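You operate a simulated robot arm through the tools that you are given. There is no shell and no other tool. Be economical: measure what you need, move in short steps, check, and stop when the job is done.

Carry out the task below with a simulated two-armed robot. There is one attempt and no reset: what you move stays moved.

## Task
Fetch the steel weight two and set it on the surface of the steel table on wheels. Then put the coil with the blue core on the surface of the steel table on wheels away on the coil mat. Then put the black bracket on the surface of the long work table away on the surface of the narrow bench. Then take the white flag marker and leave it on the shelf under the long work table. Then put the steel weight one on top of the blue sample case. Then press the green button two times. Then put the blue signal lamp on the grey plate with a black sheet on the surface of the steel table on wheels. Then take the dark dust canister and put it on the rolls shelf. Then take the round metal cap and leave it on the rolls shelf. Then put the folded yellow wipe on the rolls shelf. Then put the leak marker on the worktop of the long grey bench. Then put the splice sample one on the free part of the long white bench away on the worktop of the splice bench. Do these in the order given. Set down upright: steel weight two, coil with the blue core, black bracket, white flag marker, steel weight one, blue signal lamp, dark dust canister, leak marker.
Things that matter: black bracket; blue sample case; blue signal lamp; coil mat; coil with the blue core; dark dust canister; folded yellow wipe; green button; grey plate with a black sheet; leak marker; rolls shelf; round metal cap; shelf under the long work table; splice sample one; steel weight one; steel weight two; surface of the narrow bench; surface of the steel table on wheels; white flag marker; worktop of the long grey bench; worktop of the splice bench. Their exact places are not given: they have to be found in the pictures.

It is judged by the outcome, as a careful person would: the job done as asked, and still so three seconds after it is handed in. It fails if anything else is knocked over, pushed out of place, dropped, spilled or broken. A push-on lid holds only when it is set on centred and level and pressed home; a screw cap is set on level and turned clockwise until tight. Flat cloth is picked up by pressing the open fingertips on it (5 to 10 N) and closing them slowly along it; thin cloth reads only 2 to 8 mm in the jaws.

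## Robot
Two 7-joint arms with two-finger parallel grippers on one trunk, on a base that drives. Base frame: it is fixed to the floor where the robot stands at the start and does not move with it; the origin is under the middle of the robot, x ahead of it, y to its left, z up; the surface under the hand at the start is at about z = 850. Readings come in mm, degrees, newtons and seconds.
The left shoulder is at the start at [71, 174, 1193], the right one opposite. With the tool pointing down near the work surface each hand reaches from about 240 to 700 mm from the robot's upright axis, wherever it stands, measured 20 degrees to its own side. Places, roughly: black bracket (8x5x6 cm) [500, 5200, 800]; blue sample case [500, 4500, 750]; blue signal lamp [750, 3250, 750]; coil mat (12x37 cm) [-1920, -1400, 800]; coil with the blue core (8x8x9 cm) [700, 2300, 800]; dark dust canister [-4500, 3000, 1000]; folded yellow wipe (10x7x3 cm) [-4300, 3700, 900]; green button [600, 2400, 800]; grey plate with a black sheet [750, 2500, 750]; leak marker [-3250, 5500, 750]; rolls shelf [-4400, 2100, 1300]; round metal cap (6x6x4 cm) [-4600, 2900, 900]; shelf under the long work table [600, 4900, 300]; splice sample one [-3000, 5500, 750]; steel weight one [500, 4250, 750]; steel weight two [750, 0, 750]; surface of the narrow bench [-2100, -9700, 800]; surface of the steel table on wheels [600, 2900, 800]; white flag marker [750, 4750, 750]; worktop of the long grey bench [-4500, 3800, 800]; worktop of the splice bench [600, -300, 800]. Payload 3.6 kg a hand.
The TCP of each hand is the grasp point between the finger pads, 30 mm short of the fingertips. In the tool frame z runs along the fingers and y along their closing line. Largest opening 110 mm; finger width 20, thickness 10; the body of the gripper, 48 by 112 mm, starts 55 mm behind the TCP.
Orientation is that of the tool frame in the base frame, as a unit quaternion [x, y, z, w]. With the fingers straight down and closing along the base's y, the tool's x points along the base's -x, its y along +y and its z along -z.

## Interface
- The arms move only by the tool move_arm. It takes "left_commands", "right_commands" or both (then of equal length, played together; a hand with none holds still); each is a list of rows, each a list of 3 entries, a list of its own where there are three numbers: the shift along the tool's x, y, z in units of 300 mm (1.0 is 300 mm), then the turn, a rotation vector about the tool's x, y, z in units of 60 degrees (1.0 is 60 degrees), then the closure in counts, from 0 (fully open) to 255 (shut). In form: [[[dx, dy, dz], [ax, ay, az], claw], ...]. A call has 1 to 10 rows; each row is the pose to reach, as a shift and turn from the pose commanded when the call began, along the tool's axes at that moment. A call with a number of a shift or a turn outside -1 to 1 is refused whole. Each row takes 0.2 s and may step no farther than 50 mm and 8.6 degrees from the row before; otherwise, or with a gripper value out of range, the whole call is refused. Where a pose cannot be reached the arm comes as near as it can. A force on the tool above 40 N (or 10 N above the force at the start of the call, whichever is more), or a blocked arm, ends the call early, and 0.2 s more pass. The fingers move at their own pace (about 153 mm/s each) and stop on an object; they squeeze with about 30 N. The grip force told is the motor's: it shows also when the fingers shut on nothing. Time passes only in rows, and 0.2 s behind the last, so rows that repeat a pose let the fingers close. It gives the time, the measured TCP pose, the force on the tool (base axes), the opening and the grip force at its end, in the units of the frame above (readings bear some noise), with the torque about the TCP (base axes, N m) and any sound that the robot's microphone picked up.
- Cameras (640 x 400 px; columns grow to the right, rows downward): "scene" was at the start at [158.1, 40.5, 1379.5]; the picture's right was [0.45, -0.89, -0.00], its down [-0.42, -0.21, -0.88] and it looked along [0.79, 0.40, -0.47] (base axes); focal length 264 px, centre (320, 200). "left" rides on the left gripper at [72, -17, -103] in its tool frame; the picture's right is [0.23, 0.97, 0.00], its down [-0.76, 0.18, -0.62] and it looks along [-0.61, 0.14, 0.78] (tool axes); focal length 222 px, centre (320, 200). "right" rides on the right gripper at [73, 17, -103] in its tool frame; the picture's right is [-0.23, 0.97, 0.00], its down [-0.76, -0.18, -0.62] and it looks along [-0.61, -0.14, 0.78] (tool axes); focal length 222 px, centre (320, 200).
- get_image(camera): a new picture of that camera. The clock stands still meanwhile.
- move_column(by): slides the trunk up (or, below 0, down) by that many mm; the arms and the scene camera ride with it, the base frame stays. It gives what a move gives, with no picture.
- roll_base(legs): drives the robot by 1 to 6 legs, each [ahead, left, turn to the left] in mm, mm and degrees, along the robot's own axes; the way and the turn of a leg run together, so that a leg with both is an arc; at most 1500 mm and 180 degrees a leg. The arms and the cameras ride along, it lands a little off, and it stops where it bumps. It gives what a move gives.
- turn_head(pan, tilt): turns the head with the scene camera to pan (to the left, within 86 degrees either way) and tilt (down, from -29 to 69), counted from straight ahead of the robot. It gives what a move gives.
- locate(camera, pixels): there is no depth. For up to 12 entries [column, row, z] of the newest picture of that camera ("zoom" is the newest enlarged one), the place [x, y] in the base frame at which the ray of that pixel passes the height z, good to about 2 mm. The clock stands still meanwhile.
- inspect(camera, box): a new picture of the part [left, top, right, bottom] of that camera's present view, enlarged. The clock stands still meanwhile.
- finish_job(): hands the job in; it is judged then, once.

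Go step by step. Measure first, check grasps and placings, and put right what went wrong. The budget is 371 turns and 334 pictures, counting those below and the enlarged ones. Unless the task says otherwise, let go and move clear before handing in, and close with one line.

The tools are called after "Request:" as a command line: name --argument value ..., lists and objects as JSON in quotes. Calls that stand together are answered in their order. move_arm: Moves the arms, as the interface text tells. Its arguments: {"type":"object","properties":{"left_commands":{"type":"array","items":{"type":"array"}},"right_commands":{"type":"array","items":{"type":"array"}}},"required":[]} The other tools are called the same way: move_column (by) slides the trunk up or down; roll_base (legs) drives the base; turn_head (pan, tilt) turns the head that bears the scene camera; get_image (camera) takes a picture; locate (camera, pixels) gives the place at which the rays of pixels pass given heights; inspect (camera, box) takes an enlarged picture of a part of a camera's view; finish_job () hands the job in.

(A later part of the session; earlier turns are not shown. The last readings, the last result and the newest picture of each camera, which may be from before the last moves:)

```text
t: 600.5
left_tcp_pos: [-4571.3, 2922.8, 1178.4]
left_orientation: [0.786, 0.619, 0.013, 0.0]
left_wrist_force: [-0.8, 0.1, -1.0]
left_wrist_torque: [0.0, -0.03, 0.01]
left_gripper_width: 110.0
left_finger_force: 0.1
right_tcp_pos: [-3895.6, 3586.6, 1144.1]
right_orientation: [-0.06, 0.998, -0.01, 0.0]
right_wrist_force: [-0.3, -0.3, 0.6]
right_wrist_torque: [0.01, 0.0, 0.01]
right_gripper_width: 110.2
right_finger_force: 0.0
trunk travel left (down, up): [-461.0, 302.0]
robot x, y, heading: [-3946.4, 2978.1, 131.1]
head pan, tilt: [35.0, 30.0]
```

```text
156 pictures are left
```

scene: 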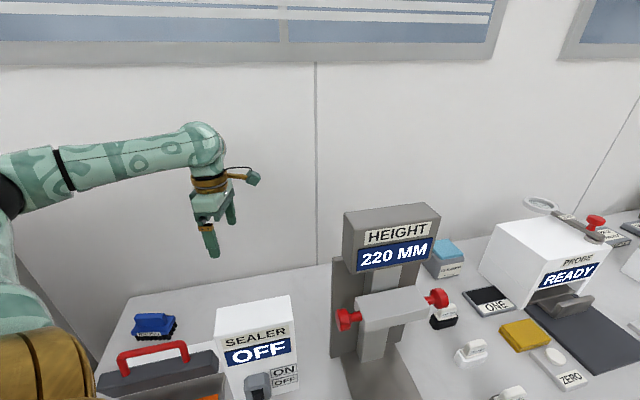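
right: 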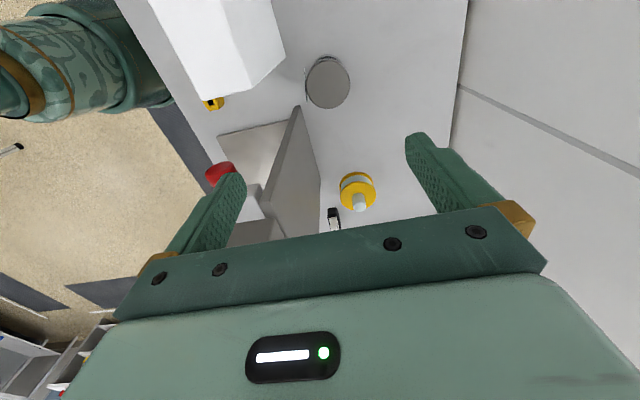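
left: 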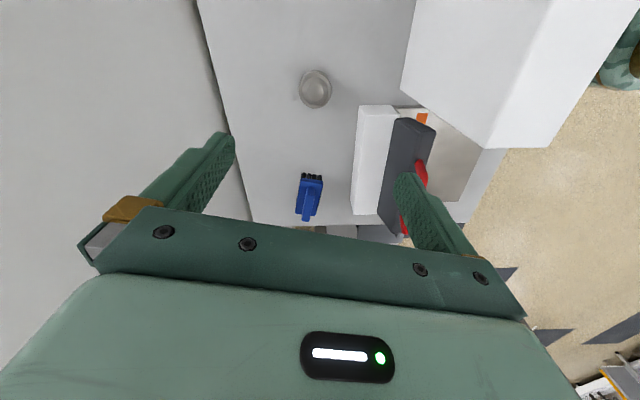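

Request:
locate --camera "left" --pixels '[[315, 89, 885], [315, 89, 870], [402, 90, 850], [415, 0, 850]]'

Request:
move_arm --left_commands '[[[0, 0, 0.15], [0, 0, 0], 0], [[0, 0, 0.3], [0, 0, 0], 0], [[0, 0, 0.45], [0, 0, 0], 0], [[0, 0, 0.6], [0, 0, 0], 0], [[0, 0, 0.72], [0, 0, 0], 0]]'

Request:
get_image --camera "left"

```text
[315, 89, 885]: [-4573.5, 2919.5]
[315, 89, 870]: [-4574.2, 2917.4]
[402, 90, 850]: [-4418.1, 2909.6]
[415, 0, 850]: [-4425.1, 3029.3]
```

```text
t: 601.7
left_tcp_pos: [-4565.0, 2925.3, 962.3]
left_orientation: [0.786, 0.618, 0.015, -0.001]
left_wrist_force: [0.0, 0.0, 0.0]
left_wrist_torque: [-0.01, 0.0, -0.02]
left_gripper_width: 110.2
left_finger_force: 0.0
right_tcp_pos: [-3895.4, 3586.5, 1144.5]
right_orientation: [-0.06, 0.998, -0.011, 0.001]
right_wrist_force: [-0.1, 0.0, 0.0]
right_wrist_torque: [0.02, 0.01, 0.0]
right_gripper_width: 110.2
right_finger_force: 0.1
trunk travel left (down, up): [-461.0, 302.0]
robot x, y, heading: [-3947.9, 2978.0, 131.5]
head pan, tilt: [35.0, 30.0]
```

```text
155 pictures are left
```

left: 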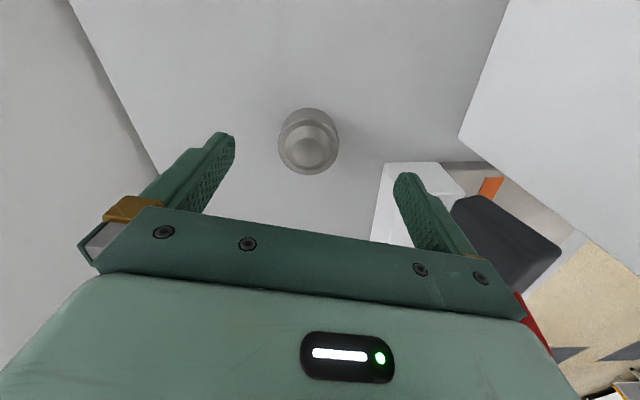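

Request:
inspect --camera "left" --box '[260, 95, 356, 185]'

Request:
locate --camera "zoom" --pixels '[[320, 260, 885], [320, 260, 875], [180, 200, 850], [460, 200, 850], [320, 90, 847]]'

```text
4.44 times, centred on (308, 140) of left
```

zoom: 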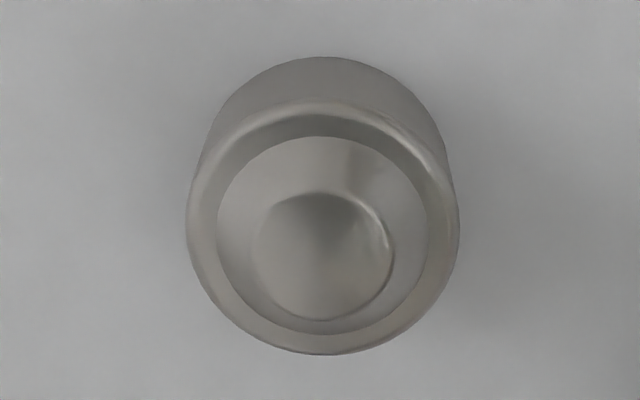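

```text
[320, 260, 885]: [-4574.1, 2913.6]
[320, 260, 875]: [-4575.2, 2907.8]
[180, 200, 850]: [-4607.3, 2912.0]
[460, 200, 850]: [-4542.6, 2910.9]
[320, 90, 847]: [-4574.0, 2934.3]
```

Request:
move_arm --left_commands '[[[-0.033, -0.023, 0.1], [0, 0, 0], 0], [[-0.033, -0.023, 0.2], [0, 0, 0], 0], [[-0.033, -0.023, 0.265], [0, 0, 0], 0]]'

Request:
get_image --camera "left"

```text
t: 602.5
left_tcp_pos: [-4573.7, 2919.1, 882.0]
left_orientation: [0.786, 0.618, 0.014, 0.0]
left_wrist_force: [-0.7, -0.5, -0.1]
left_wrist_torque: [0.04, 0.03, -0.02]
left_gripper_width: 109.9
left_finger_force: 0.1
right_tcp_pos: [-3894.9, 3586.9, 1143.5]
right_orientation: [-0.06, 0.998, -0.01, 0.001]
right_wrist_force: [-0.4, -0.4, 0.3]
right_wrist_torque: [-0.02, 0.02, 0.03]
right_gripper_width: 110.3
right_finger_force: 0.0
trunk travel left (down, up): [-461.0, 302.0]
robot x, y, heading: [-3948.5, 2979.1, 131.4]
head pan, tilt: [35.0, 30.0]
```

```text
153 pictures are left
```

left: 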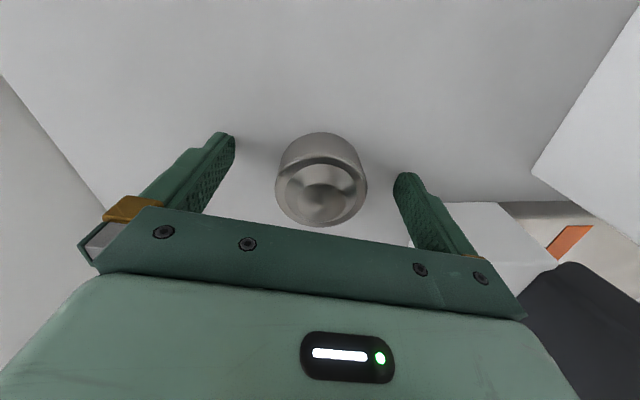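

Well centred; the cap's top is level with the grasp point. I'll close on it.

Request:
move_arm --left_commands '[[[0, 0, 0.01], [0, 0, 0], 60], [[0, 0, 0.01], [0, 0, 0], 110], [[0, 0, 0.01], [0, 0, 0], 160], [[0, 0, 0.01], [0, 0, 0], 255], [[0, 0, 0.01], [0, 0, 0], 255]]'

Request:
get_image --camera "left"

```text
t: 603.7
left_tcp_pos: [-4574.0, 2919.8, 880.4]
left_orientation: [0.785, 0.619, 0.012, -0.001]
left_wrist_force: [-8.7, 1.4, 12.9]
left_wrist_torque: [0.07, 0.7, 0.0]
left_gripper_width: 55.1
left_finger_force: 29.7
right_tcp_pos: [-3895.0, 3588.2, 1143.8]
right_orientation: [-0.06, 0.998, -0.01, 0.001]
right_wrist_force: [-0.9, 0.4, 0.5]
right_wrist_torque: [0.03, -0.01, -0.01]
right_gripper_width: 110.1
right_finger_force: 0.1
trunk travel left (down, up): [-461.0, 302.0]
robot x, y, heading: [-3942.9, 2973.9, 131.0]
head pan, tilt: [35.0, 30.0]
```

```text
152 pictures are left
```

left: 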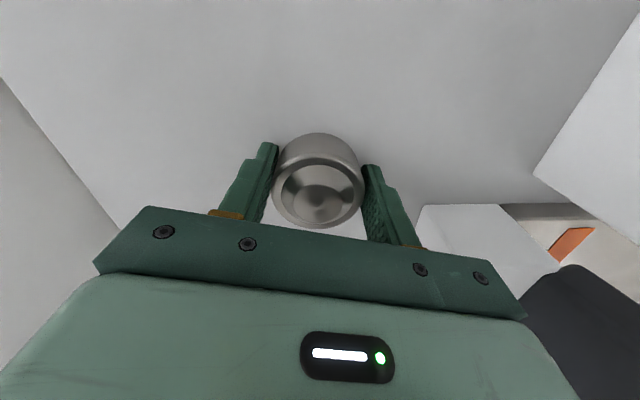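

Cap held. I'll lift by trunk and arm.

Request:
move_column --by 300

Request:
move_arm --left_commands '[[[0, 0, -0.15], [0, 0, 0], 255], [[0, 0, -0.3], [0, 0, 0], 255], [[0, 0, -0.45], [0, 0, 0], 255], [[0, 0, -0.6], [0, 0, 0], 255], [[0, 0, -0.75], [0, 0, 0], 255], [[0, 0, -0.9], [0, 0, 0], 255]]'

Request:
get_image --camera "left"

```text
t: 606.7
left_tcp_pos: [-4573.6, 2919.4, 1179.8]
left_orientation: [0.786, 0.618, 0.014, 0.0]
left_wrist_force: [-1.1, -0.8, -1.7]
left_wrist_torque: [0.03, -0.02, -0.01]
left_gripper_width: 54.5
left_finger_force: 29.9
right_tcp_pos: [-3895.5, 3587.6, 1444.0]
right_orientation: [-0.06, 0.998, -0.011, 0.002]
right_wrist_force: [-0.5, 0.1, 0.4]
right_wrist_torque: [-0.02, 0.0, -0.06]
right_gripper_width: 110.1
right_finger_force: 0.1
trunk travel left (down, up): [-761.0, 2.0]
robot x, y, heading: [-3945.4, 2975.2, 131.3]
head pan, tilt: [35.0, 30.0]
```

```text
t: 608.1
left_tcp_pos: [-4582.3, 2914.8, 1452.3]
left_orientation: [0.786, 0.618, 0.013, 0.001]
left_wrist_force: [1.0, -0.4, -0.7]
left_wrist_torque: [0.02, 0.0, -0.02]
left_gripper_width: 54.8
left_finger_force: 30.3
right_tcp_pos: [-3894.8, 3587.4, 1444.4]
right_orientation: [-0.06, 0.998, -0.011, 0.001]
right_wrist_force: [-0.5, 0.3, 1.1]
right_wrist_torque: [0.0, 0.0, 0.03]
right_gripper_width: 110.1
right_finger_force: 0.1
trunk travel left (down, up): [-761.0, 2.0]
robot x, y, heading: [-3948.3, 2979.7, 131.2]
head pan, tilt: [35.0, 30.0]
```

```text
151 pictures are left
```

left: 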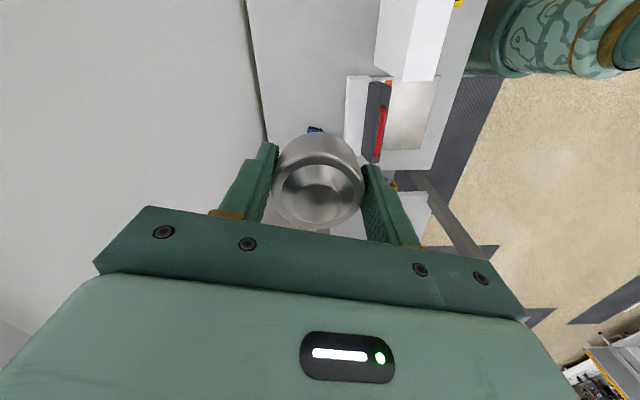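

Request:
roll_base --legs '[[-374, -200, 0], [0, 0, 49]]'

Request:
move_arm --left_commands '[[[0.05, -0.07, -0.05], [0, 0, 0], 255], [[0.1, -0.15, -0.1], [0, 0, 0], 255], [[0.15, -0.22, -0.15], [0, 0, 0], 255], [[0.21, -0.3, -0.15], [0, 0, 0], 255]]'

Request:
turn_head --pan 45 --tilt 25

Request:
get_image --camera "scene"

```text
t: 613.0
left_tcp_pos: [-3915.3, 2305.7, 1452.2]
left_orientation: [0.458, 0.889, 0.012, -0.006]
left_wrist_force: [-0.8, 0.8, -1.5]
left_wrist_torque: [-0.02, 0.04, -0.01]
left_gripper_width: 54.7
left_finger_force: 30.5
right_tcp_pos: [-3969.4, 3264.9, 1444.5]
right_orientation: [-0.469, 0.883, -0.009, 0.004]
right_wrist_force: [-0.3, 0.9, -0.3]
right_wrist_torque: [0.02, -0.01, 0.0]
right_gripper_width: 110.2
right_finger_force: 0.1
trunk travel left (down, up): [-761.0, 2.0]
robot x, y, heading: [-3540.7, 2826.9, -179.7]
head pan, tilt: [35.0, 30.0]
```

```text
t: 614.0
left_tcp_pos: [-4027.8, 2306.9, 1497.5]
left_orientation: [0.459, 0.888, 0.013, -0.005]
left_wrist_force: [-0.2, -0.8, -1.1]
left_wrist_torque: [0.01, -0.03, 0.0]
left_gripper_width: 54.5
left_finger_force: 29.8
right_tcp_pos: [-3971.9, 3264.0, 1443.2]
right_orientation: [-0.468, 0.884, -0.009, 0.006]
right_wrist_force: [0.1, 0.6, -0.7]
right_wrist_torque: [-0.01, -0.01, 0.0]
right_gripper_width: 110.1
right_finger_force: 0.0
trunk travel left (down, up): [-761.0, 2.0]
robot x, y, heading: [-3542.7, 2826.1, -179.9]
head pan, tilt: [35.0, 30.0]
```

```text
t: 614.7
left_tcp_pos: [-4027.5, 2304.9, 1497.9]
left_orientation: [0.458, 0.889, 0.013, -0.005]
left_wrist_force: [-0.3, -0.5, -1.0]
left_wrist_torque: [0.01, 0.0, 0.01]
left_gripper_width: 54.6
left_finger_force: 29.8
right_tcp_pos: [-3970.2, 3264.4, 1443.0]
right_orientation: [-0.469, 0.883, -0.008, 0.005]
right_wrist_force: [-0.4, 0.7, -0.3]
right_wrist_torque: [0.02, 0.02, 0.01]
right_gripper_width: 109.8
right_finger_force: 0.1
trunk travel left (down, up): [-761.0, 2.0]
robot x, y, heading: [-3541.9, 2826.0, -179.7]
head pan, tilt: [45.0, 25.0]
```

```text
150 pictures are left
```

scene: 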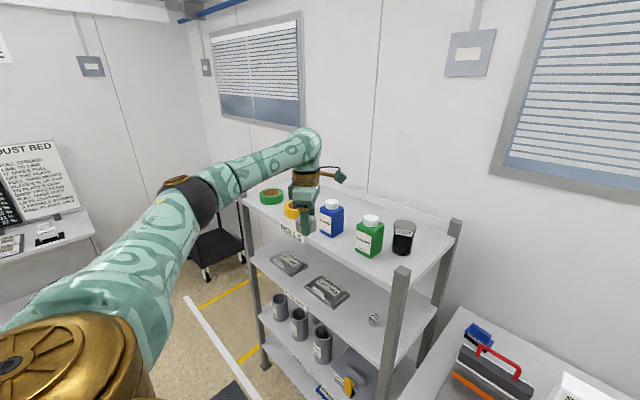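

Request:
roll_base --legs '[[0, 43, 0], [345, 0, 0]]'

Request:
get_image --camera "left"

Request:
get_image --camera "scene"

```text
t: 617.5
left_tcp_pos: [-4373.6, 2265.3, 1497.7]
left_orientation: [0.461, 0.887, 0.012, -0.006]
left_wrist_force: [-0.4, -1.3, -0.9]
left_wrist_torque: [0.02, 0.02, 0.01]
left_gripper_width: 54.8
left_finger_force: 30.1
right_tcp_pos: [-4312.6, 3223.6, 1444.2]
right_orientation: [-0.466, 0.885, -0.009, 0.004]
right_wrist_force: [-0.4, -0.3, 0.6]
right_wrist_torque: [-0.01, 0.04, -0.01]
right_gripper_width: 109.9
right_finger_force: 0.0
trunk travel left (down, up): [-761.0, 2.0]
robot x, y, heading: [-3890.2, 2779.7, 179.8]
head pan, tilt: [45.0, 25.0]
```

```text
149 pictures are left
```

left: 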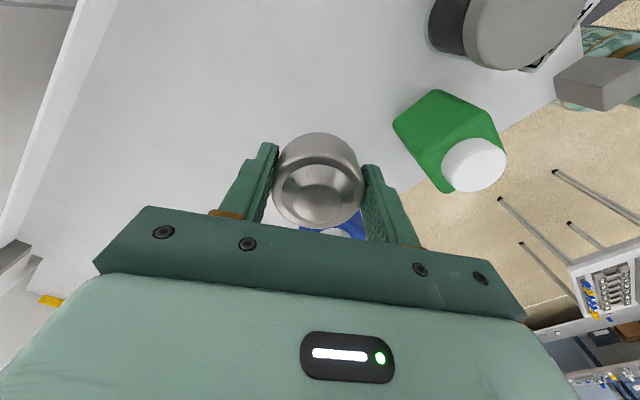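

```text
148 pictures are left
```

scene: 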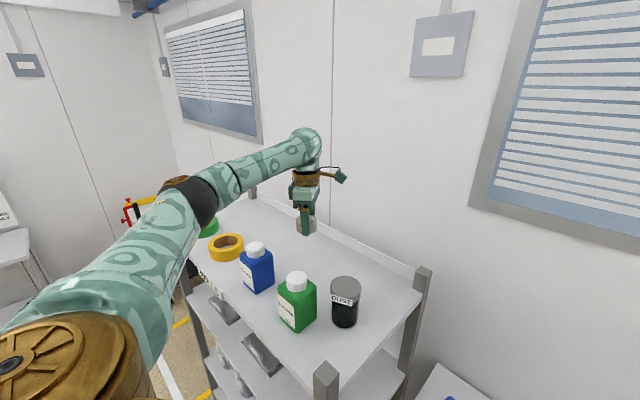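

Request:
move_arm --left_commands '[[[0, 0, 0.15], [0, 0, 0], 255], [[0, 0, 0.3], [0, 0, 0], 255], [[0, 0, 0.43], [0, 0, 0], 255], [[0, 0, 0.52], [0, 0, 0], 255], [[0, 0, 0.545], [0, 0, 0], 255], [[0, 0, 0.56], [0, 0, 0], 255]]'

Request:
inspect --camera "scene" --box '[220, 180, 400, 320]'

```text
t: 618.9
left_tcp_pos: [-4373.7, 2269.8, 1331.2]
left_orientation: [0.461, 0.887, 0.01, -0.007]
left_wrist_force: [0.7, -1.9, 9.6]
left_wrist_torque: [-0.28, 0.21, 0.05]
left_gripper_width: 54.8
left_finger_force: 29.5
right_tcp_pos: [-4312.1, 3222.4, 1443.2]
right_orientation: [-0.466, 0.885, -0.009, 0.006]
right_wrist_force: [0.0, 0.1, -0.2]
right_wrist_torque: [-0.04, 0.02, 0.01]
right_gripper_width: 109.8
right_finger_force: 0.2
trunk travel left (down, up): [-761.0, 2.0]
robot x, y, heading: [-3886.9, 2779.5, 179.9]
head pan, tilt: [45.0, 25.0]
```

```text
2.86 times, centred on (310, 250) of scene
```

zoom: 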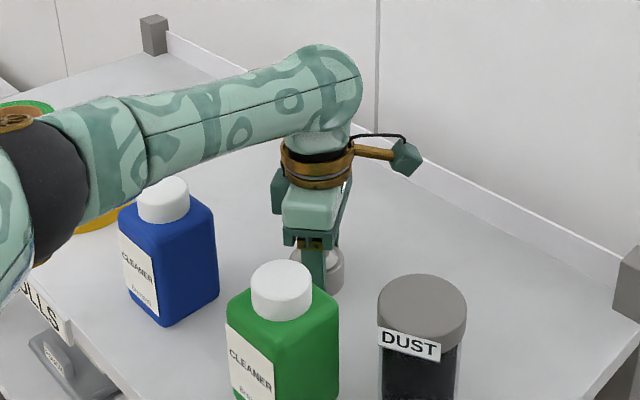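

Contact (9.6 N). Release and rise.

Request:
move_arm --left_commands '[[[0, 0, 0], [0, 0, 0], 90], [[0, 0, 0], [0, 0, 0], 60], [[0, 0, -0.1], [0, 0, 0], 60], [[0, 0, -0.25], [0, 0, 0], 60], [[0, 0, -0.4], [0, 0, 0], 60], [[0, 0, -0.53], [0, 0, 0], 60]]'

Request:
inspect --camera "scene" --box '[220, 180, 400, 320]'

```text
t: 620.3
left_tcp_pos: [-4373.4, 2262.7, 1487.2]
left_orientation: [0.461, 0.887, 0.012, -0.007]
left_wrist_force: [0.0, -0.4, 0.5]
left_wrist_torque: [-0.03, -0.02, 0.02]
left_gripper_width: 83.9
left_finger_force: 0.1
right_tcp_pos: [-4314.5, 3221.7, 1444.6]
right_orientation: [-0.467, 0.884, -0.009, 0.006]
right_wrist_force: [0.1, -0.9, 0.3]
right_wrist_torque: [-0.02, -0.02, 0.01]
right_gripper_width: 110.3
right_finger_force: 0.1
trunk travel left (down, up): [-761.0, 2.0]
robot x, y, heading: [-3890.0, 2779.2, 179.9]
head pan, tilt: [45.0, 25.0]
```

```text
2.86 times, centred on (310, 250) of scene
```

zoom: 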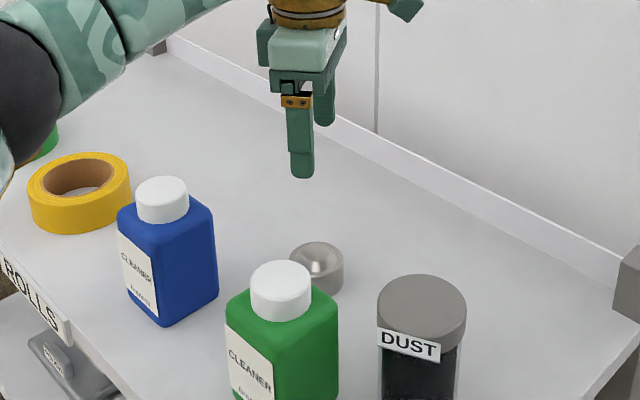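

The cap is on the shelf. Next the folded yellow wipe near [-4400, 3700]: back out and strafe right along the bench.

Request:
roll_base --legs '[[-345, 0, 0], [0, -1050, 0]]'

Request:
turn_head --pan 10 --tilt 45

Request:
get_image --camera "scene"

```text
t: 627.5
left_tcp_pos: [-4028.2, 3301.6, 1487.4]
left_orientation: [0.454, 0.891, 0.012, -0.006]
left_wrist_force: [-0.5, 0.3, 0.0]
left_wrist_torque: [0.01, 0.02, -0.01]
left_gripper_width: 84.2
left_finger_force: 0.0
right_tcp_pos: [-3984.0, 4263.3, 1444.1]
right_orientation: [-0.474, 0.88, -0.008, 0.005]
right_wrist_force: [0.4, -0.3, 0.2]
right_wrist_torque: [0.02, 0.0, 0.0]
right_gripper_width: 110.0
right_finger_force: 0.0
trunk travel left (down, up): [-761.0, 2.0]
robot x, y, heading: [-3556.0, 3829.8, -178.8]
head pan, tilt: [45.0, 25.0]
```

```text
t: 628.5
left_tcp_pos: [-4029.1, 3303.7, 1486.9]
left_orientation: [0.454, 0.891, 0.012, -0.006]
left_wrist_force: [-0.6, -0.2, 0.1]
left_wrist_torque: [0.0, 0.03, 0.0]
left_gripper_width: 84.1
left_finger_force: 0.0
right_tcp_pos: [-3984.4, 4264.6, 1443.8]
right_orientation: [-0.472, 0.881, -0.009, 0.005]
right_wrist_force: [-0.9, 0.2, 0.3]
right_wrist_torque: [-0.02, -0.01, 0.0]
right_gripper_width: 110.0
right_finger_force: 0.1
trunk travel left (down, up): [-761.0, 2.0]
robot x, y, heading: [-3551.3, 3828.9, -178.9]
head pan, tilt: [10.0, 45.0]
```

```text
145 pictures are left
```

scene: 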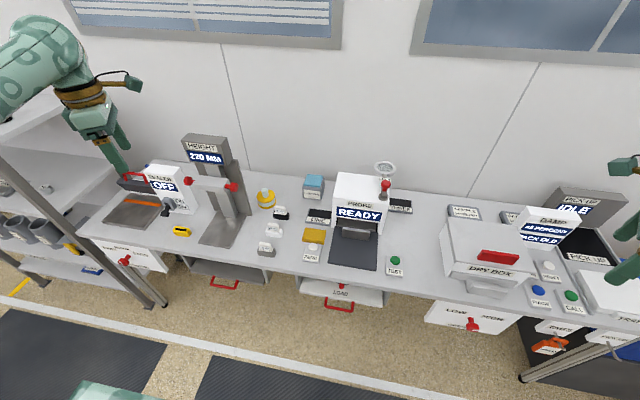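

Request:
inspect --camera "scene" --box '[250, 190, 410, 290]'

Request:
locate --camera "scene" --pixels '[[313, 237, 850], [313, 235, 875], [310, 258, 850], [356, 265, 850], [340, 180, 1000]]'

```text
4.00 times, centred on (330, 240) of scene
```

zoom: 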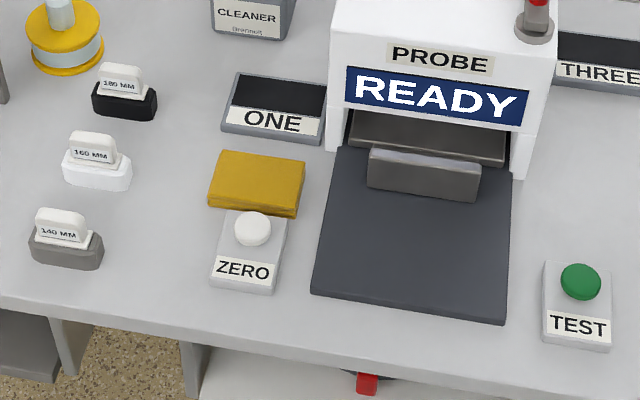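

```text
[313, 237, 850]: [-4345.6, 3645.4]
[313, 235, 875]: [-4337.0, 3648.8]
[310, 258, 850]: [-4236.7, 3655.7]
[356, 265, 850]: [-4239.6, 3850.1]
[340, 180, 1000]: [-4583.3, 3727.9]
```

The folded wipe is at about [-4340, 3647], with the ZERO button just in front. I'll turn the left hand to its natural heading while sliding it right, then lower the trunk.

Request:
move_arm --left_commands '[[[0.13, 0.09, 0], [0, 0, 0.14], 0], [[0.26, 0.18, 0], [0, 0, 0.28], 0], [[0.39, 0.27, 0], [0, 0, 0.42], 0], [[0.52, 0.36, 0], [0, 0, 0.56], 0], [[0.65, 0.45, 0], [0, 0, 0.7], 0], [[0.78, 0.54, 0], [0, 0, 0.84], 0], [[0.917, 0.63, 0], [0, 0, 0.98], 0]]'

Request:
move_arm --left_commands '[[[0, 0, 0], [0, 0, 0.14], 0], [[0, 0, 0], [0, 0, 0.28], 0], [[0, 0, 0], [0, 0, 0.42], 0], [[0, 0, 0], [0, 0, 0.56], 0], [[0, 0, 0], [0, 0, 0.7], 0], [[0, 0, 0], [0, 0, 0.84], 0], [[0, 0, 0], [0, 0, 0.98], 0], [[0, 0, 0], [0, 0, 1.0], 0]]'

Request:
move_column --by -330

```text
t: 630.1
left_tcp_pos: [-4036.0, 3640.2, 1493.6]
left_orientation: [0.833, 0.553, 0.008, -0.009]
left_wrist_force: [0.2, 0.8, -0.5]
left_wrist_torque: [-0.03, -0.04, -0.02]
left_gripper_width: 110.2
left_finger_force: 0.2
right_tcp_pos: [-3985.7, 4267.5, 1442.7]
right_orientation: [-0.473, 0.881, -0.01, 0.006]
right_wrist_force: [0.2, 1.0, -0.3]
right_wrist_torque: [0.0, 0.0, 0.01]
right_gripper_width: 110.1
right_finger_force: 0.0
trunk travel left (down, up): [-761.0, 2.0]
robot x, y, heading: [-3553.6, 3826.3, -179.1]
head pan, tilt: [10.0, 45.0]
```

```text
t: 632.0
left_tcp_pos: [-4036.8, 3637.8, 1498.5]
left_orientation: [0.998, 0.062, 0.0, -0.013]
left_wrist_force: [-0.2, -0.1, -0.2]
left_wrist_torque: [0.01, 0.0, -0.02]
left_gripper_width: 110.0
left_finger_force: 0.0
right_tcp_pos: [-3983.5, 4263.8, 1443.4]
right_orientation: [-0.473, 0.881, -0.009, 0.005]
right_wrist_force: [0.0, 0.2, 0.3]
right_wrist_torque: [0.01, -0.04, 0.01]
right_gripper_width: 110.2
right_finger_force: 0.1
trunk travel left (down, up): [-761.0, 2.0]
robot x, y, heading: [-3555.8, 3830.9, -179.1]
head pan, tilt: [10.0, 45.0]
```

```text
t: 635.2
left_tcp_pos: [-4036.5, 3637.6, 1167.9]
left_orientation: [0.998, 0.063, 0.001, -0.013]
left_wrist_force: [-0.4, 0.7, 0.0]
left_wrist_torque: [-0.01, 0.01, -0.04]
left_gripper_width: 109.9
left_finger_force: 0.0
right_tcp_pos: [-3983.2, 4263.7, 1113.7]
right_orientation: [-0.474, 0.881, -0.01, 0.005]
right_wrist_force: [0.3, 0.4, -0.5]
right_wrist_torque: [-0.01, -0.05, 0.04]
right_gripper_width: 109.9
right_finger_force: 0.1
trunk travel left (down, up): [-431.0, 332.0]
robot x, y, heading: [-3552.1, 3830.1, -179.2]
head pan, tilt: [10.0, 45.0]
```

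Request:
move_arm --right_commands '[[[0, 0, -0.15], [0, 0, 0], 0], [[0, 0, -0.3], [0, 0, 0], 0], [[0, 0, -0.45], [0, 0, 0], 0], [[0, 0, -0.6], [0, 0, 0], 0], [[0, 0, -0.7], [0, 0, 0], 0]]'

Request:
roll_base --legs '[[290, 0, 0]]'

Request:
get_image --camera "left"

Request:
get_image --camera "scene"

```text
t: 636.4
left_tcp_pos: [-4036.7, 3637.8, 1167.0]
left_orientation: [0.998, 0.064, 0.002, -0.013]
left_wrist_force: [0.2, 0.2, -0.1]
left_wrist_torque: [0.02, 0.01, -0.03]
left_gripper_width: 109.9
left_finger_force: 0.0
right_tcp_pos: [-3987.7, 4264.2, 1322.0]
right_orientation: [-0.473, 0.881, -0.009, 0.006]
right_wrist_force: [-0.1, -0.2, 0.0]
right_wrist_torque: [-0.03, 0.0, -0.03]
right_gripper_width: 109.8
right_finger_force: 0.0
trunk travel left (down, up): [-431.0, 332.0]
robot x, y, heading: [-3555.0, 3829.8, -178.9]
head pan, tilt: [10.0, 45.0]
```

```text
t: 638.4
left_tcp_pos: [-4332.0, 3632.8, 1167.1]
left_orientation: [0.998, 0.063, 0.002, -0.014]
left_wrist_force: [-0.1, 0.1, 0.5]
left_wrist_torque: [-0.01, 0.03, 0.02]
left_gripper_width: 110.1
left_finger_force: 0.0
right_tcp_pos: [-4281.0, 4261.3, 1320.7]
right_orientation: [-0.473, 0.881, -0.008, 0.006]
right_wrist_force: [-0.4, 0.1, -0.7]
right_wrist_torque: [-0.01, -0.03, 0.01]
right_gripper_width: 110.2
right_finger_force: 0.1
trunk travel left (down, up): [-431.0, 332.0]
robot x, y, heading: [-3848.6, 3827.1, -179.5]
head pan, tilt: [10.0, 45.0]
```

```text
143 pictures are left
```

left: 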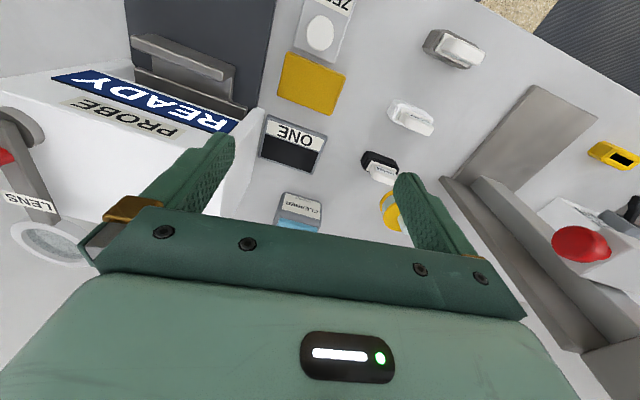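

```text
142 pictures are left
```

scene: 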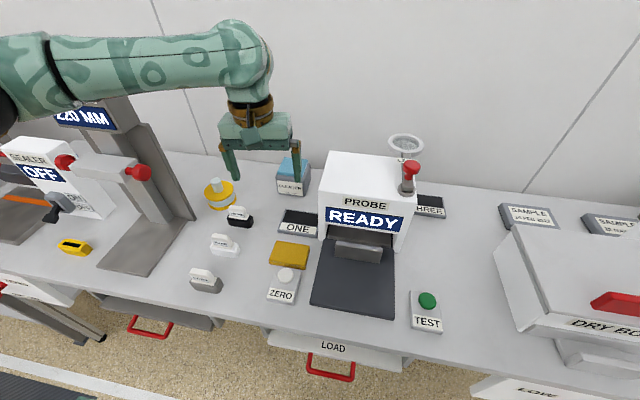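

Request:
locate --camera "left" --pixels '[[312, 83, 870], [312, 83, 880], [287, 52, 875], [347, 70, 875], [335, 115, 875], [278, 95, 875], [265, 115, 860], [262, 108, 1000]]'

Request:
locate --camera "scene" --pixels '[[289, 252, 870], [289, 252, 880], [272, 264, 850], [306, 270, 850], [320, 230, 1000]]'

Request:
inspect --camera "left" --box '[260, 30, 380, 130]'

```text
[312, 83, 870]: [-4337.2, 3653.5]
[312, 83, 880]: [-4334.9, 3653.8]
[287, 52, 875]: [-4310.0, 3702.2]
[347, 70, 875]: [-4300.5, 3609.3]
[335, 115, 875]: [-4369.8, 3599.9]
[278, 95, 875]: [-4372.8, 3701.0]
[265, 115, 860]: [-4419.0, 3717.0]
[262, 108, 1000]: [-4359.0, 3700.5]
```

```text
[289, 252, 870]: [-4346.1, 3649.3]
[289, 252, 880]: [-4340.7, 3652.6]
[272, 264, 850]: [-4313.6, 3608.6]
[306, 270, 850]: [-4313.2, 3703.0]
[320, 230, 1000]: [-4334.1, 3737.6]
```

```text
4.00 times, centred on (320, 80) of left
```

zoom: 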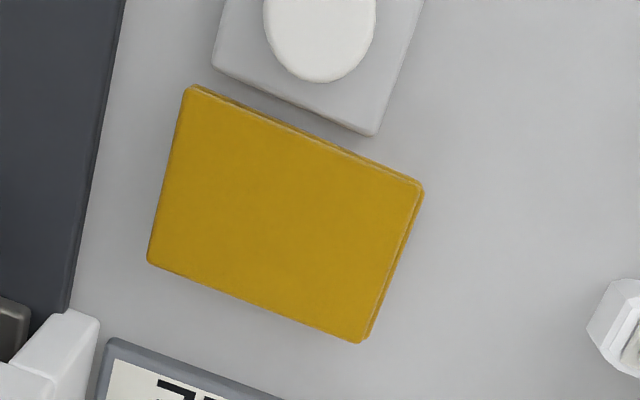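

The wipe is a folded pad 97 × 65 mm, centred at [-4340, 3653], top about z 878. I'll straddle its long dimension with the fingers fully open, hovering first to check.

Request:
move_arm --left_commands '[[[-0.018, -0.069, 0.15], [-0.025, 0, 0.053], 0], [[-0.018, -0.069, 0.3], [-0.025, 0, 0.053], 0], [[-0.018, -0.069, 0.45], [-0.025, 0, 0.053], 0], [[-0.018, -0.069, 0.6], [-0.025, 0, 0.053], 0], [[-0.018, -0.069, 0.72], [-0.025, 0, 0.053], 0], [[-0.018, -0.069, 0.8], [-0.025, 0, 0.053], 0]]'

Request:
get_image --camera "left"

```text
t: 639.8
left_tcp_pos: [-4338.9, 3657.6, 926.0]
left_orientation: [0.999, 0.035, 0.0, -0.001]
left_wrist_force: [0.3, 0.4, -0.4]
left_wrist_torque: [0.03, 0.02, 0.0]
left_gripper_width: 110.2
left_finger_force: 0.0
right_tcp_pos: [-4281.2, 4260.5, 1320.5]
right_orientation: [-0.474, 0.881, -0.01, 0.005]
right_wrist_force: [-0.2, -0.1, 0.2]
right_wrist_torque: [0.0, 0.02, -0.03]
right_gripper_width: 109.8
right_finger_force: 0.0
trunk travel left (down, up): [-431.0, 332.0]
robot x, y, heading: [-3848.7, 3824.5, -179.1]
head pan, tilt: [10.0, 45.0]
```

```text
140 pictures are left
```

left: 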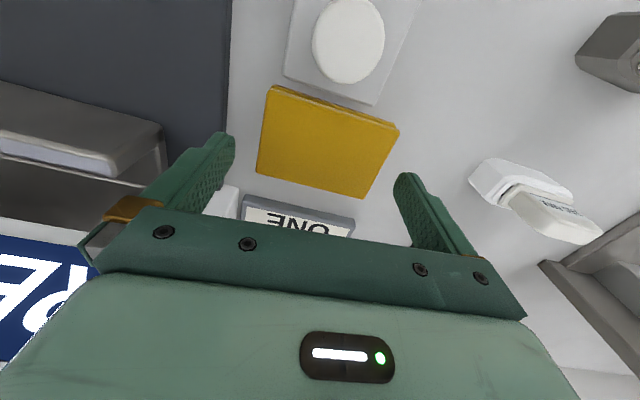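

Request:
locate --camera "left" --pixels '[[273, 87, 876], [398, 128, 876], [367, 197, 876], [257, 170, 876], [273, 87, 868], [398, 128, 868]]'

```text
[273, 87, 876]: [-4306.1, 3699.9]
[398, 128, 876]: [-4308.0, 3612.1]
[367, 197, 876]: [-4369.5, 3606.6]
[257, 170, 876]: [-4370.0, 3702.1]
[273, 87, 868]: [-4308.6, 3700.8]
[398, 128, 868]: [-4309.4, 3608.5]
```

Request:
move_arm --left_commands '[[[0, 0.008, 0.02], [0, 0, 0.067], 0], [[0, 0.008, 0.06], [0, 0, 0.067], 0], [[0, 0.008, 0.095], [0, 0, 0.067], 0], [[0, 0.008, 0.13], [0, 0, 0.067], 0]]'

Request:
get_image --camera "left"

```text
t: 640.8
left_tcp_pos: [-4338.7, 3656.9, 887.7]
left_orientation: [1.0, 0.0, 0.002, 0.001]
left_wrist_force: [0.3, 0.1, 0.0]
left_wrist_torque: [-0.01, 0.0, 0.0]
left_gripper_width: 110.0
left_finger_force: 0.1
right_tcp_pos: [-4281.4, 4260.9, 1319.6]
right_orientation: [-0.473, 0.881, -0.009, 0.004]
right_wrist_force: [-1.2, -0.3, -0.3]
right_wrist_torque: [-0.01, -0.01, 0.0]
right_gripper_width: 109.9
right_finger_force: 0.0
trunk travel left (down, up): [-431.0, 332.0]
robot x, y, heading: [-3847.3, 3823.4, -179.1]
head pan, tilt: [10.0, 45.0]
```

```text
139 pictures are left
```

left: 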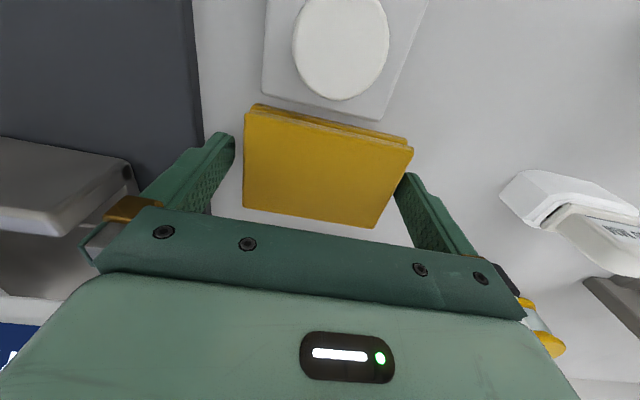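

The pad lies between the fingers. I'll close slowly.

Request:
move_arm --left_commands '[[[0, 0, 0.01], [0, 0, 0], 20], [[0, 0, 0.01], [0, 0, 0], 40], [[0, 0, 0.01], [0, 0, 0], 60], [[0, 0, 0.01], [0, 0, 0], 80], [[0, 0, 0.01], [0, 0, 0], 100]]'

Request:
get_image --camera "left"

```text
t: 642.0
left_tcp_pos: [-4339.1, 3656.3, 883.8]
left_orientation: [1.0, 0.0, 0.002, -0.001]
left_wrist_force: [-0.8, -2.1, 5.2]
left_wrist_torque: [-0.06, 0.01, 0.02]
left_gripper_width: 98.6
left_finger_force: 30.0
right_tcp_pos: [-4279.9, 4261.1, 1321.0]
right_orientation: [-0.474, 0.881, -0.009, 0.004]
right_wrist_force: [-0.1, -0.5, -0.1]
right_wrist_torque: [0.0, 0.01, -0.01]
right_gripper_width: 109.7
right_finger_force: 0.0
trunk travel left (down, up): [-431.0, 332.0]
robot x, y, heading: [-3848.2, 3824.1, -179.2]
head pan, tilt: [10.0, 45.0]
```

```text
138 pictures are left
```

left: 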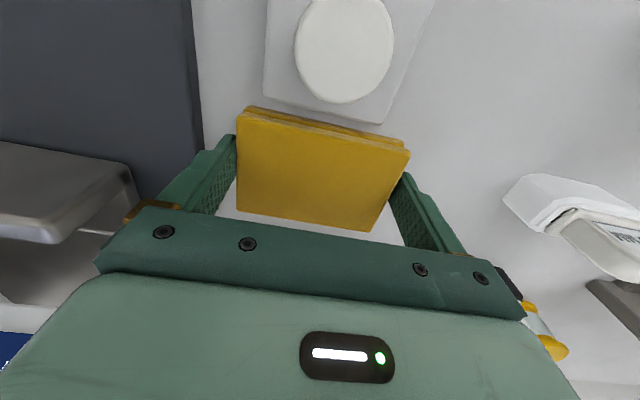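

Held at 98.6 mm. I'll lift and check.

Request:
move_arm --left_commands '[[[0, 0, -0.05], [0, 0, 0], 130], [[0, 0, -0.15], [0, 0, 0], 130], [[0, 0, -0.3], [0, 0, 0], 130], [[0, 0, -0.45], [0, 0, 0], 130]]'

Request:
get_image --camera "left"

```text
t: 643.0
left_tcp_pos: [-4343.8, 3658.6, 1022.8]
left_orientation: [1.0, -0.001, 0.002, 0.0]
left_wrist_force: [-0.3, 0.8, -1.0]
left_wrist_torque: [-0.02, 0.01, 0.01]
left_gripper_width: 98.6
left_finger_force: 29.6
right_tcp_pos: [-4279.9, 4261.3, 1320.7]
right_orientation: [-0.473, 0.881, -0.009, 0.005]
right_wrist_force: [0.4, -0.2, 0.5]
right_wrist_torque: [0.01, -0.01, -0.01]
right_gripper_width: 110.2
right_finger_force: 0.0
trunk travel left (down, up): [-431.0, 332.0]
robot x, y, heading: [-3846.5, 3824.3, -179.2]
head pan, tilt: [10.0, 45.0]
```

```text
137 pictures are left
```

left: 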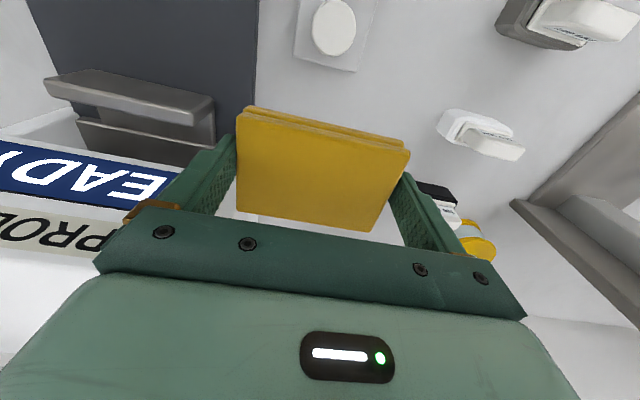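

Lifted cleanly. I'll raise the trunk and arm, then go back to the rack.

Request:
move_column --by 330

Request:
move_arm --left_commands '[[[0, 0, -0.15], [0, 0, 0], 200], [[0, 0, -0.3], [0, 0, 0], 200], [[0, 0, -0.45], [0, 0, 0], 200], [[0, 0, -0.5], [0, 0, 0], 200]]'

Request:
roll_base --legs '[[-300, 0, 0], [0, 800, 0], [0, 755, 0]]'

Request:
turn_head --pan 20 --tilt 25

Request:
get_image --camera "scene"

```text
t: 646.3
left_tcp_pos: [-4339.1, 3657.0, 1350.3]
left_orientation: [1.0, 0.001, 0.002, 0.0]
left_wrist_force: [-0.5, 0.7, -0.7]
left_wrist_torque: [0.0, -0.01, 0.0]
left_gripper_width: 98.9
left_finger_force: 30.0
right_tcp_pos: [-4280.7, 4261.5, 1651.0]
right_orientation: [-0.472, 0.881, -0.008, 0.006]
right_wrist_force: [-0.3, -0.2, -1.2]
right_wrist_torque: [-0.01, 0.01, -0.03]
right_gripper_width: 109.8
right_finger_force: 0.0
trunk travel left (down, up): [-761.0, 2.0]
robot x, y, heading: [-3848.9, 3826.3, -179.4]
head pan, tilt: [10.0, 45.0]
```

```text
t: 647.3
left_tcp_pos: [-4337.3, 3655.7, 1499.0]
left_orientation: [1.0, 0.0, 0.002, -0.001]
left_wrist_force: [0.4, 0.1, -0.5]
left_wrist_torque: [0.0, -0.01, 0.01]
left_gripper_width: 98.5
left_finger_force: 30.2
right_tcp_pos: [-4280.5, 4260.8, 1650.5]
right_orientation: [-0.473, 0.881, -0.009, 0.004]
right_wrist_force: [0.4, 0.4, 0.3]
right_wrist_torque: [0.01, -0.02, 0.03]
right_gripper_width: 110.1
right_finger_force: 0.1
trunk travel left (down, up): [-761.0, 2.0]
robot x, y, heading: [-3844.8, 3824.4, -179.5]
head pan, tilt: [10.0, 45.0]
```

```text
t: 656.9
left_tcp_pos: [-4034.4, 2117.4, 1499.8]
left_orientation: [1.0, -0.011, 0.001, 0.001]
left_wrist_force: [0.3, -0.3, -0.3]
left_wrist_torque: [0.01, 0.05, 0.0]
left_gripper_width: 98.8
left_finger_force: 30.1
right_tcp_pos: [-3965.7, 2721.6, 1649.2]
right_orientation: [-0.464, 0.886, -0.01, 0.005]
right_wrist_force: [0.3, -0.4, 0.3]
right_wrist_torque: [-0.02, 0.03, 0.0]
right_gripper_width: 110.0
right_finger_force: 0.0
trunk travel left (down, up): [-761.0, 2.0]
robot x, y, heading: [-3538.8, 2275.5, 179.6]
head pan, tilt: [10.0, 45.0]
```

```text
t: 657.7
left_tcp_pos: [-4034.7, 2115.1, 1499.8]
left_orientation: [1.0, -0.011, 0.002, -0.001]
left_wrist_force: [0.1, -1.1, 0.2]
left_wrist_torque: [0.01, 0.05, 0.0]
left_gripper_width: 98.5
left_finger_force: 29.5
right_tcp_pos: [-3966.2, 2719.4, 1650.1]
right_orientation: [-0.464, 0.886, -0.009, 0.006]
right_wrist_force: [0.0, -0.4, 0.3]
right_wrist_torque: [0.02, 0.02, -0.02]
right_gripper_width: 110.0
right_finger_force: 0.0
trunk travel left (down, up): [-761.0, 2.0]
robot x, y, heading: [-3544.6, 2272.3, 179.6]
head pan, tilt: [20.0, 25.0]
```

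```text
136 pictures are left
```

scene: 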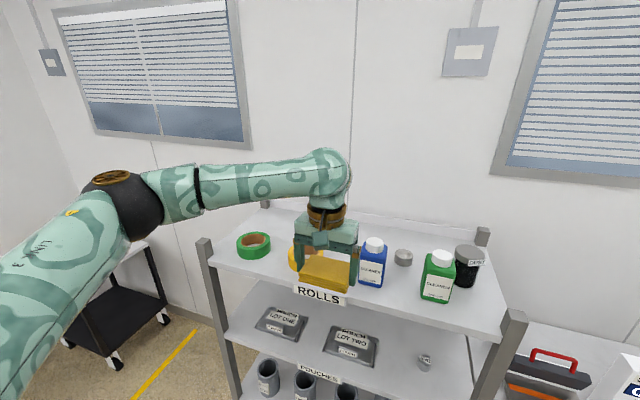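

Request:
roll_base --legs '[[375, 18, 0]]'

Request:
get_image --camera "scene"

Request:
get_image --camera "left"

```text
t: 660.1
left_tcp_pos: [-4409.3, 2100.4, 1499.3]
left_orientation: [1.0, -0.01, 0.001, 0.0]
left_wrist_force: [0.4, -0.1, 0.2]
left_wrist_torque: [0.0, 0.01, 0.0]
left_gripper_width: 98.6
left_finger_force: 29.5
right_tcp_pos: [-4339.2, 2705.3, 1650.6]
right_orientation: [-0.463, 0.886, -0.01, 0.005]
right_wrist_force: [-0.1, -0.3, 0.2]
right_wrist_torque: [0.01, 0.02, -0.01]
right_gripper_width: 109.7
right_finger_force: 0.1
trunk travel left (down, up): [-761.0, 2.0]
robot x, y, heading: [-3914.0, 2257.4, 179.7]
head pan, tilt: [20.0, 25.0]
```

```text
135 pictures are left
```

scene: 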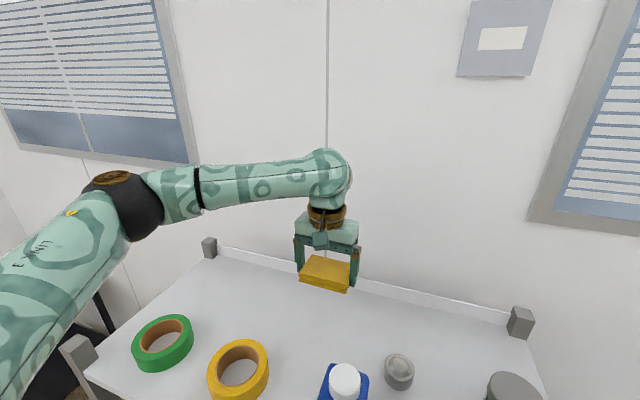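

```text
134 pictures are left
```

left: 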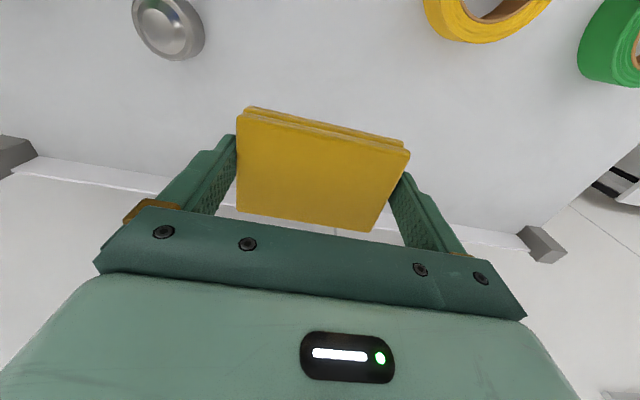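

Clear spot behind the blue bottle. Lowering.

Request:
move_arm --left_commands '[[[0, 0, 0.15], [0, 0, 0], 200], [[0, 0, 0.3], [0, 0, 0], 200], [[0, 0, 0.43], [0, 0, 0], 200], [[0, 0, 0.5], [0, 0, 0], 200], [[0, 0, 0.525], [0, 0, 0], 200], [[0, 0, 0.537], [0, 0, 0], 200], [[0, 0, 0.549], [0, 0, 0], 200]]'

```text
t: 661.7
left_tcp_pos: [-4410.7, 2101.3, 1334.2]
left_orientation: [1.0, -0.011, 0.0, 0.0]
left_wrist_force: [0.2, -0.7, 3.0]
left_wrist_torque: [-0.15, 0.0, -0.04]
left_gripper_width: 98.8
left_finger_force: 29.6
right_tcp_pos: [-4340.2, 2705.7, 1651.5]
right_orientation: [-0.464, 0.886, -0.01, 0.004]
right_wrist_force: [0.3, 0.3, -0.5]
right_wrist_torque: [-0.01, 0.0, -0.01]
right_gripper_width: 109.9
right_finger_force: 0.1
trunk travel left (down, up): [-761.0, 2.0]
robot x, y, heading: [-3914.0, 2260.0, 179.7]
head pan, tilt: [20.0, 25.0]
```

Touching (3 N). I'll open fully and rise.

Request:
move_arm --left_commands '[[[0, 0, 0], [0, 0, 0], 10], [[0, 0, 0], [0, 0, 0], 0], [[0, 0, -0.06], [0, 0, 0], 0], [[0, 0, -0.2], [0, 0, 0], 0], [[0, 0, -0.35], [0, 0, 0], 0], [[0, 0, -0.5], [0, 0, 0], 0]]'

Request:
get_image --camera "scene"

```text
t: 663.1
left_tcp_pos: [-4408.9, 2102.7, 1484.8]
left_orientation: [1.0, -0.01, 0.002, -0.001]
left_wrist_force: [0.9, 1.0, 0.2]
left_wrist_torque: [-0.01, -0.01, 0.01]
left_gripper_width: 109.8
left_finger_force: 0.3
right_tcp_pos: [-4339.5, 2706.4, 1650.6]
right_orientation: [-0.463, 0.886, -0.01, 0.005]
right_wrist_force: [-0.4, 0.5, -0.3]
right_wrist_torque: [-0.01, -0.02, -0.01]
right_gripper_width: 110.1
right_finger_force: 0.2
trunk travel left (down, up): [-761.0, 2.0]
robot x, y, heading: [-3916.0, 2262.1, 179.8]
head pan, tilt: [20.0, 25.0]
```

```text
133 pictures are left
```

scene: 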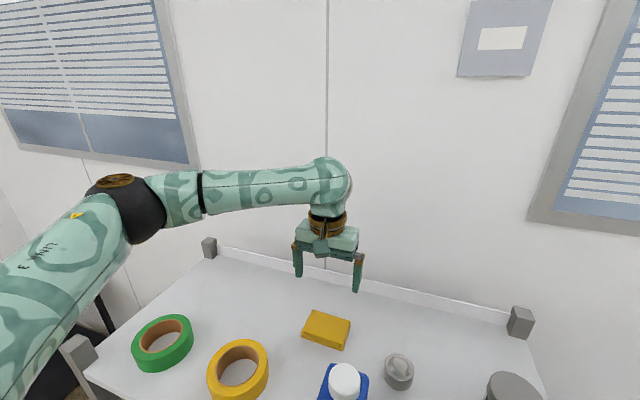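

The wipe is on the shelf. Next the leak marker on the long white bench near [-3250, 5500]: I'll back out, lower the trunk and drive there.

Request:
roll_base --legs '[[-400, 0, 0], [0, 0, -90], [1000, 0, 0]]'

Request:
move_column --by -400

Request:
turn_head --pan 0 --tilt 20

Request:
get_image --camera "scene"

```text
t: 674.3
left_tcp_pos: [-3580.4, 3760.8, 1484.4]
left_orientation: [-0.678, 0.735, -0.001, 0.0]
left_wrist_force: [-0.1, -0.8, -0.9]
left_wrist_torque: [-0.01, -0.02, -0.02]
left_gripper_width: 110.0
left_finger_force: 0.0
right_tcp_pos: [-2983.2, 3653.8, 1650.3]
right_orientation: [0.328, 0.945, -0.01, -0.004]
right_wrist_force: [-0.3, 0.0, 0.2]
right_wrist_torque: [-0.01, 0.0, -0.02]
right_gripper_width: 110.0
right_finger_force: 0.0
trunk travel left (down, up): [-761.0, 2.0]
robot x, y, heading: [-3454.5, 3259.1, 86.0]
head pan, tilt: [20.0, 25.0]
```

```text
t: 678.1
left_tcp_pos: [-3580.5, 3761.2, 1084.5]
left_orientation: [-0.678, 0.735, 0.0, 0.0]
left_wrist_force: [0.5, 1.0, -0.4]
left_wrist_torque: [-0.02, -0.02, -0.01]
left_gripper_width: 110.0
left_finger_force: 0.1
right_tcp_pos: [-2983.0, 3655.3, 1251.2]
right_orientation: [0.328, 0.945, -0.008, -0.004]
right_wrist_force: [-0.3, -0.4, -0.3]
right_wrist_torque: [0.0, 0.0, -0.01]
right_gripper_width: 110.1
right_finger_force: 0.1
trunk travel left (down, up): [-361.0, 402.0]
robot x, y, heading: [-3453.6, 3260.1, 86.0]
head pan, tilt: [20.0, 25.0]
```

```text
t: 679.0
left_tcp_pos: [-3583.2, 3761.6, 1083.9]
left_orientation: [-0.678, 0.735, -0.001, -0.001]
left_wrist_force: [0.1, 0.5, 0.3]
left_wrist_torque: [0.02, 0.02, 0.03]
left_gripper_width: 110.1
left_finger_force: 0.2
right_tcp_pos: [-2984.1, 3655.1, 1250.9]
right_orientation: [0.327, 0.945, -0.011, -0.004]
right_wrist_force: [0.0, -0.2, 0.2]
right_wrist_torque: [-0.01, 0.0, 0.01]
right_gripper_width: 109.9
right_finger_force: 0.0
trunk travel left (down, up): [-361.0, 402.0]
robot x, y, heading: [-3455.1, 3260.6, 86.2]
head pan, tilt: [0.0, 20.0]
```

```text
132 pictures are left
```

scene: 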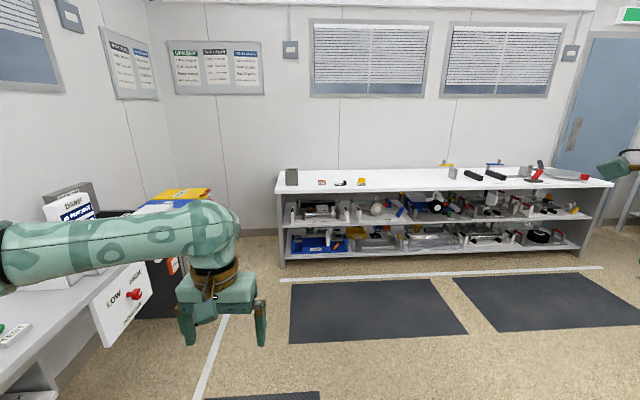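

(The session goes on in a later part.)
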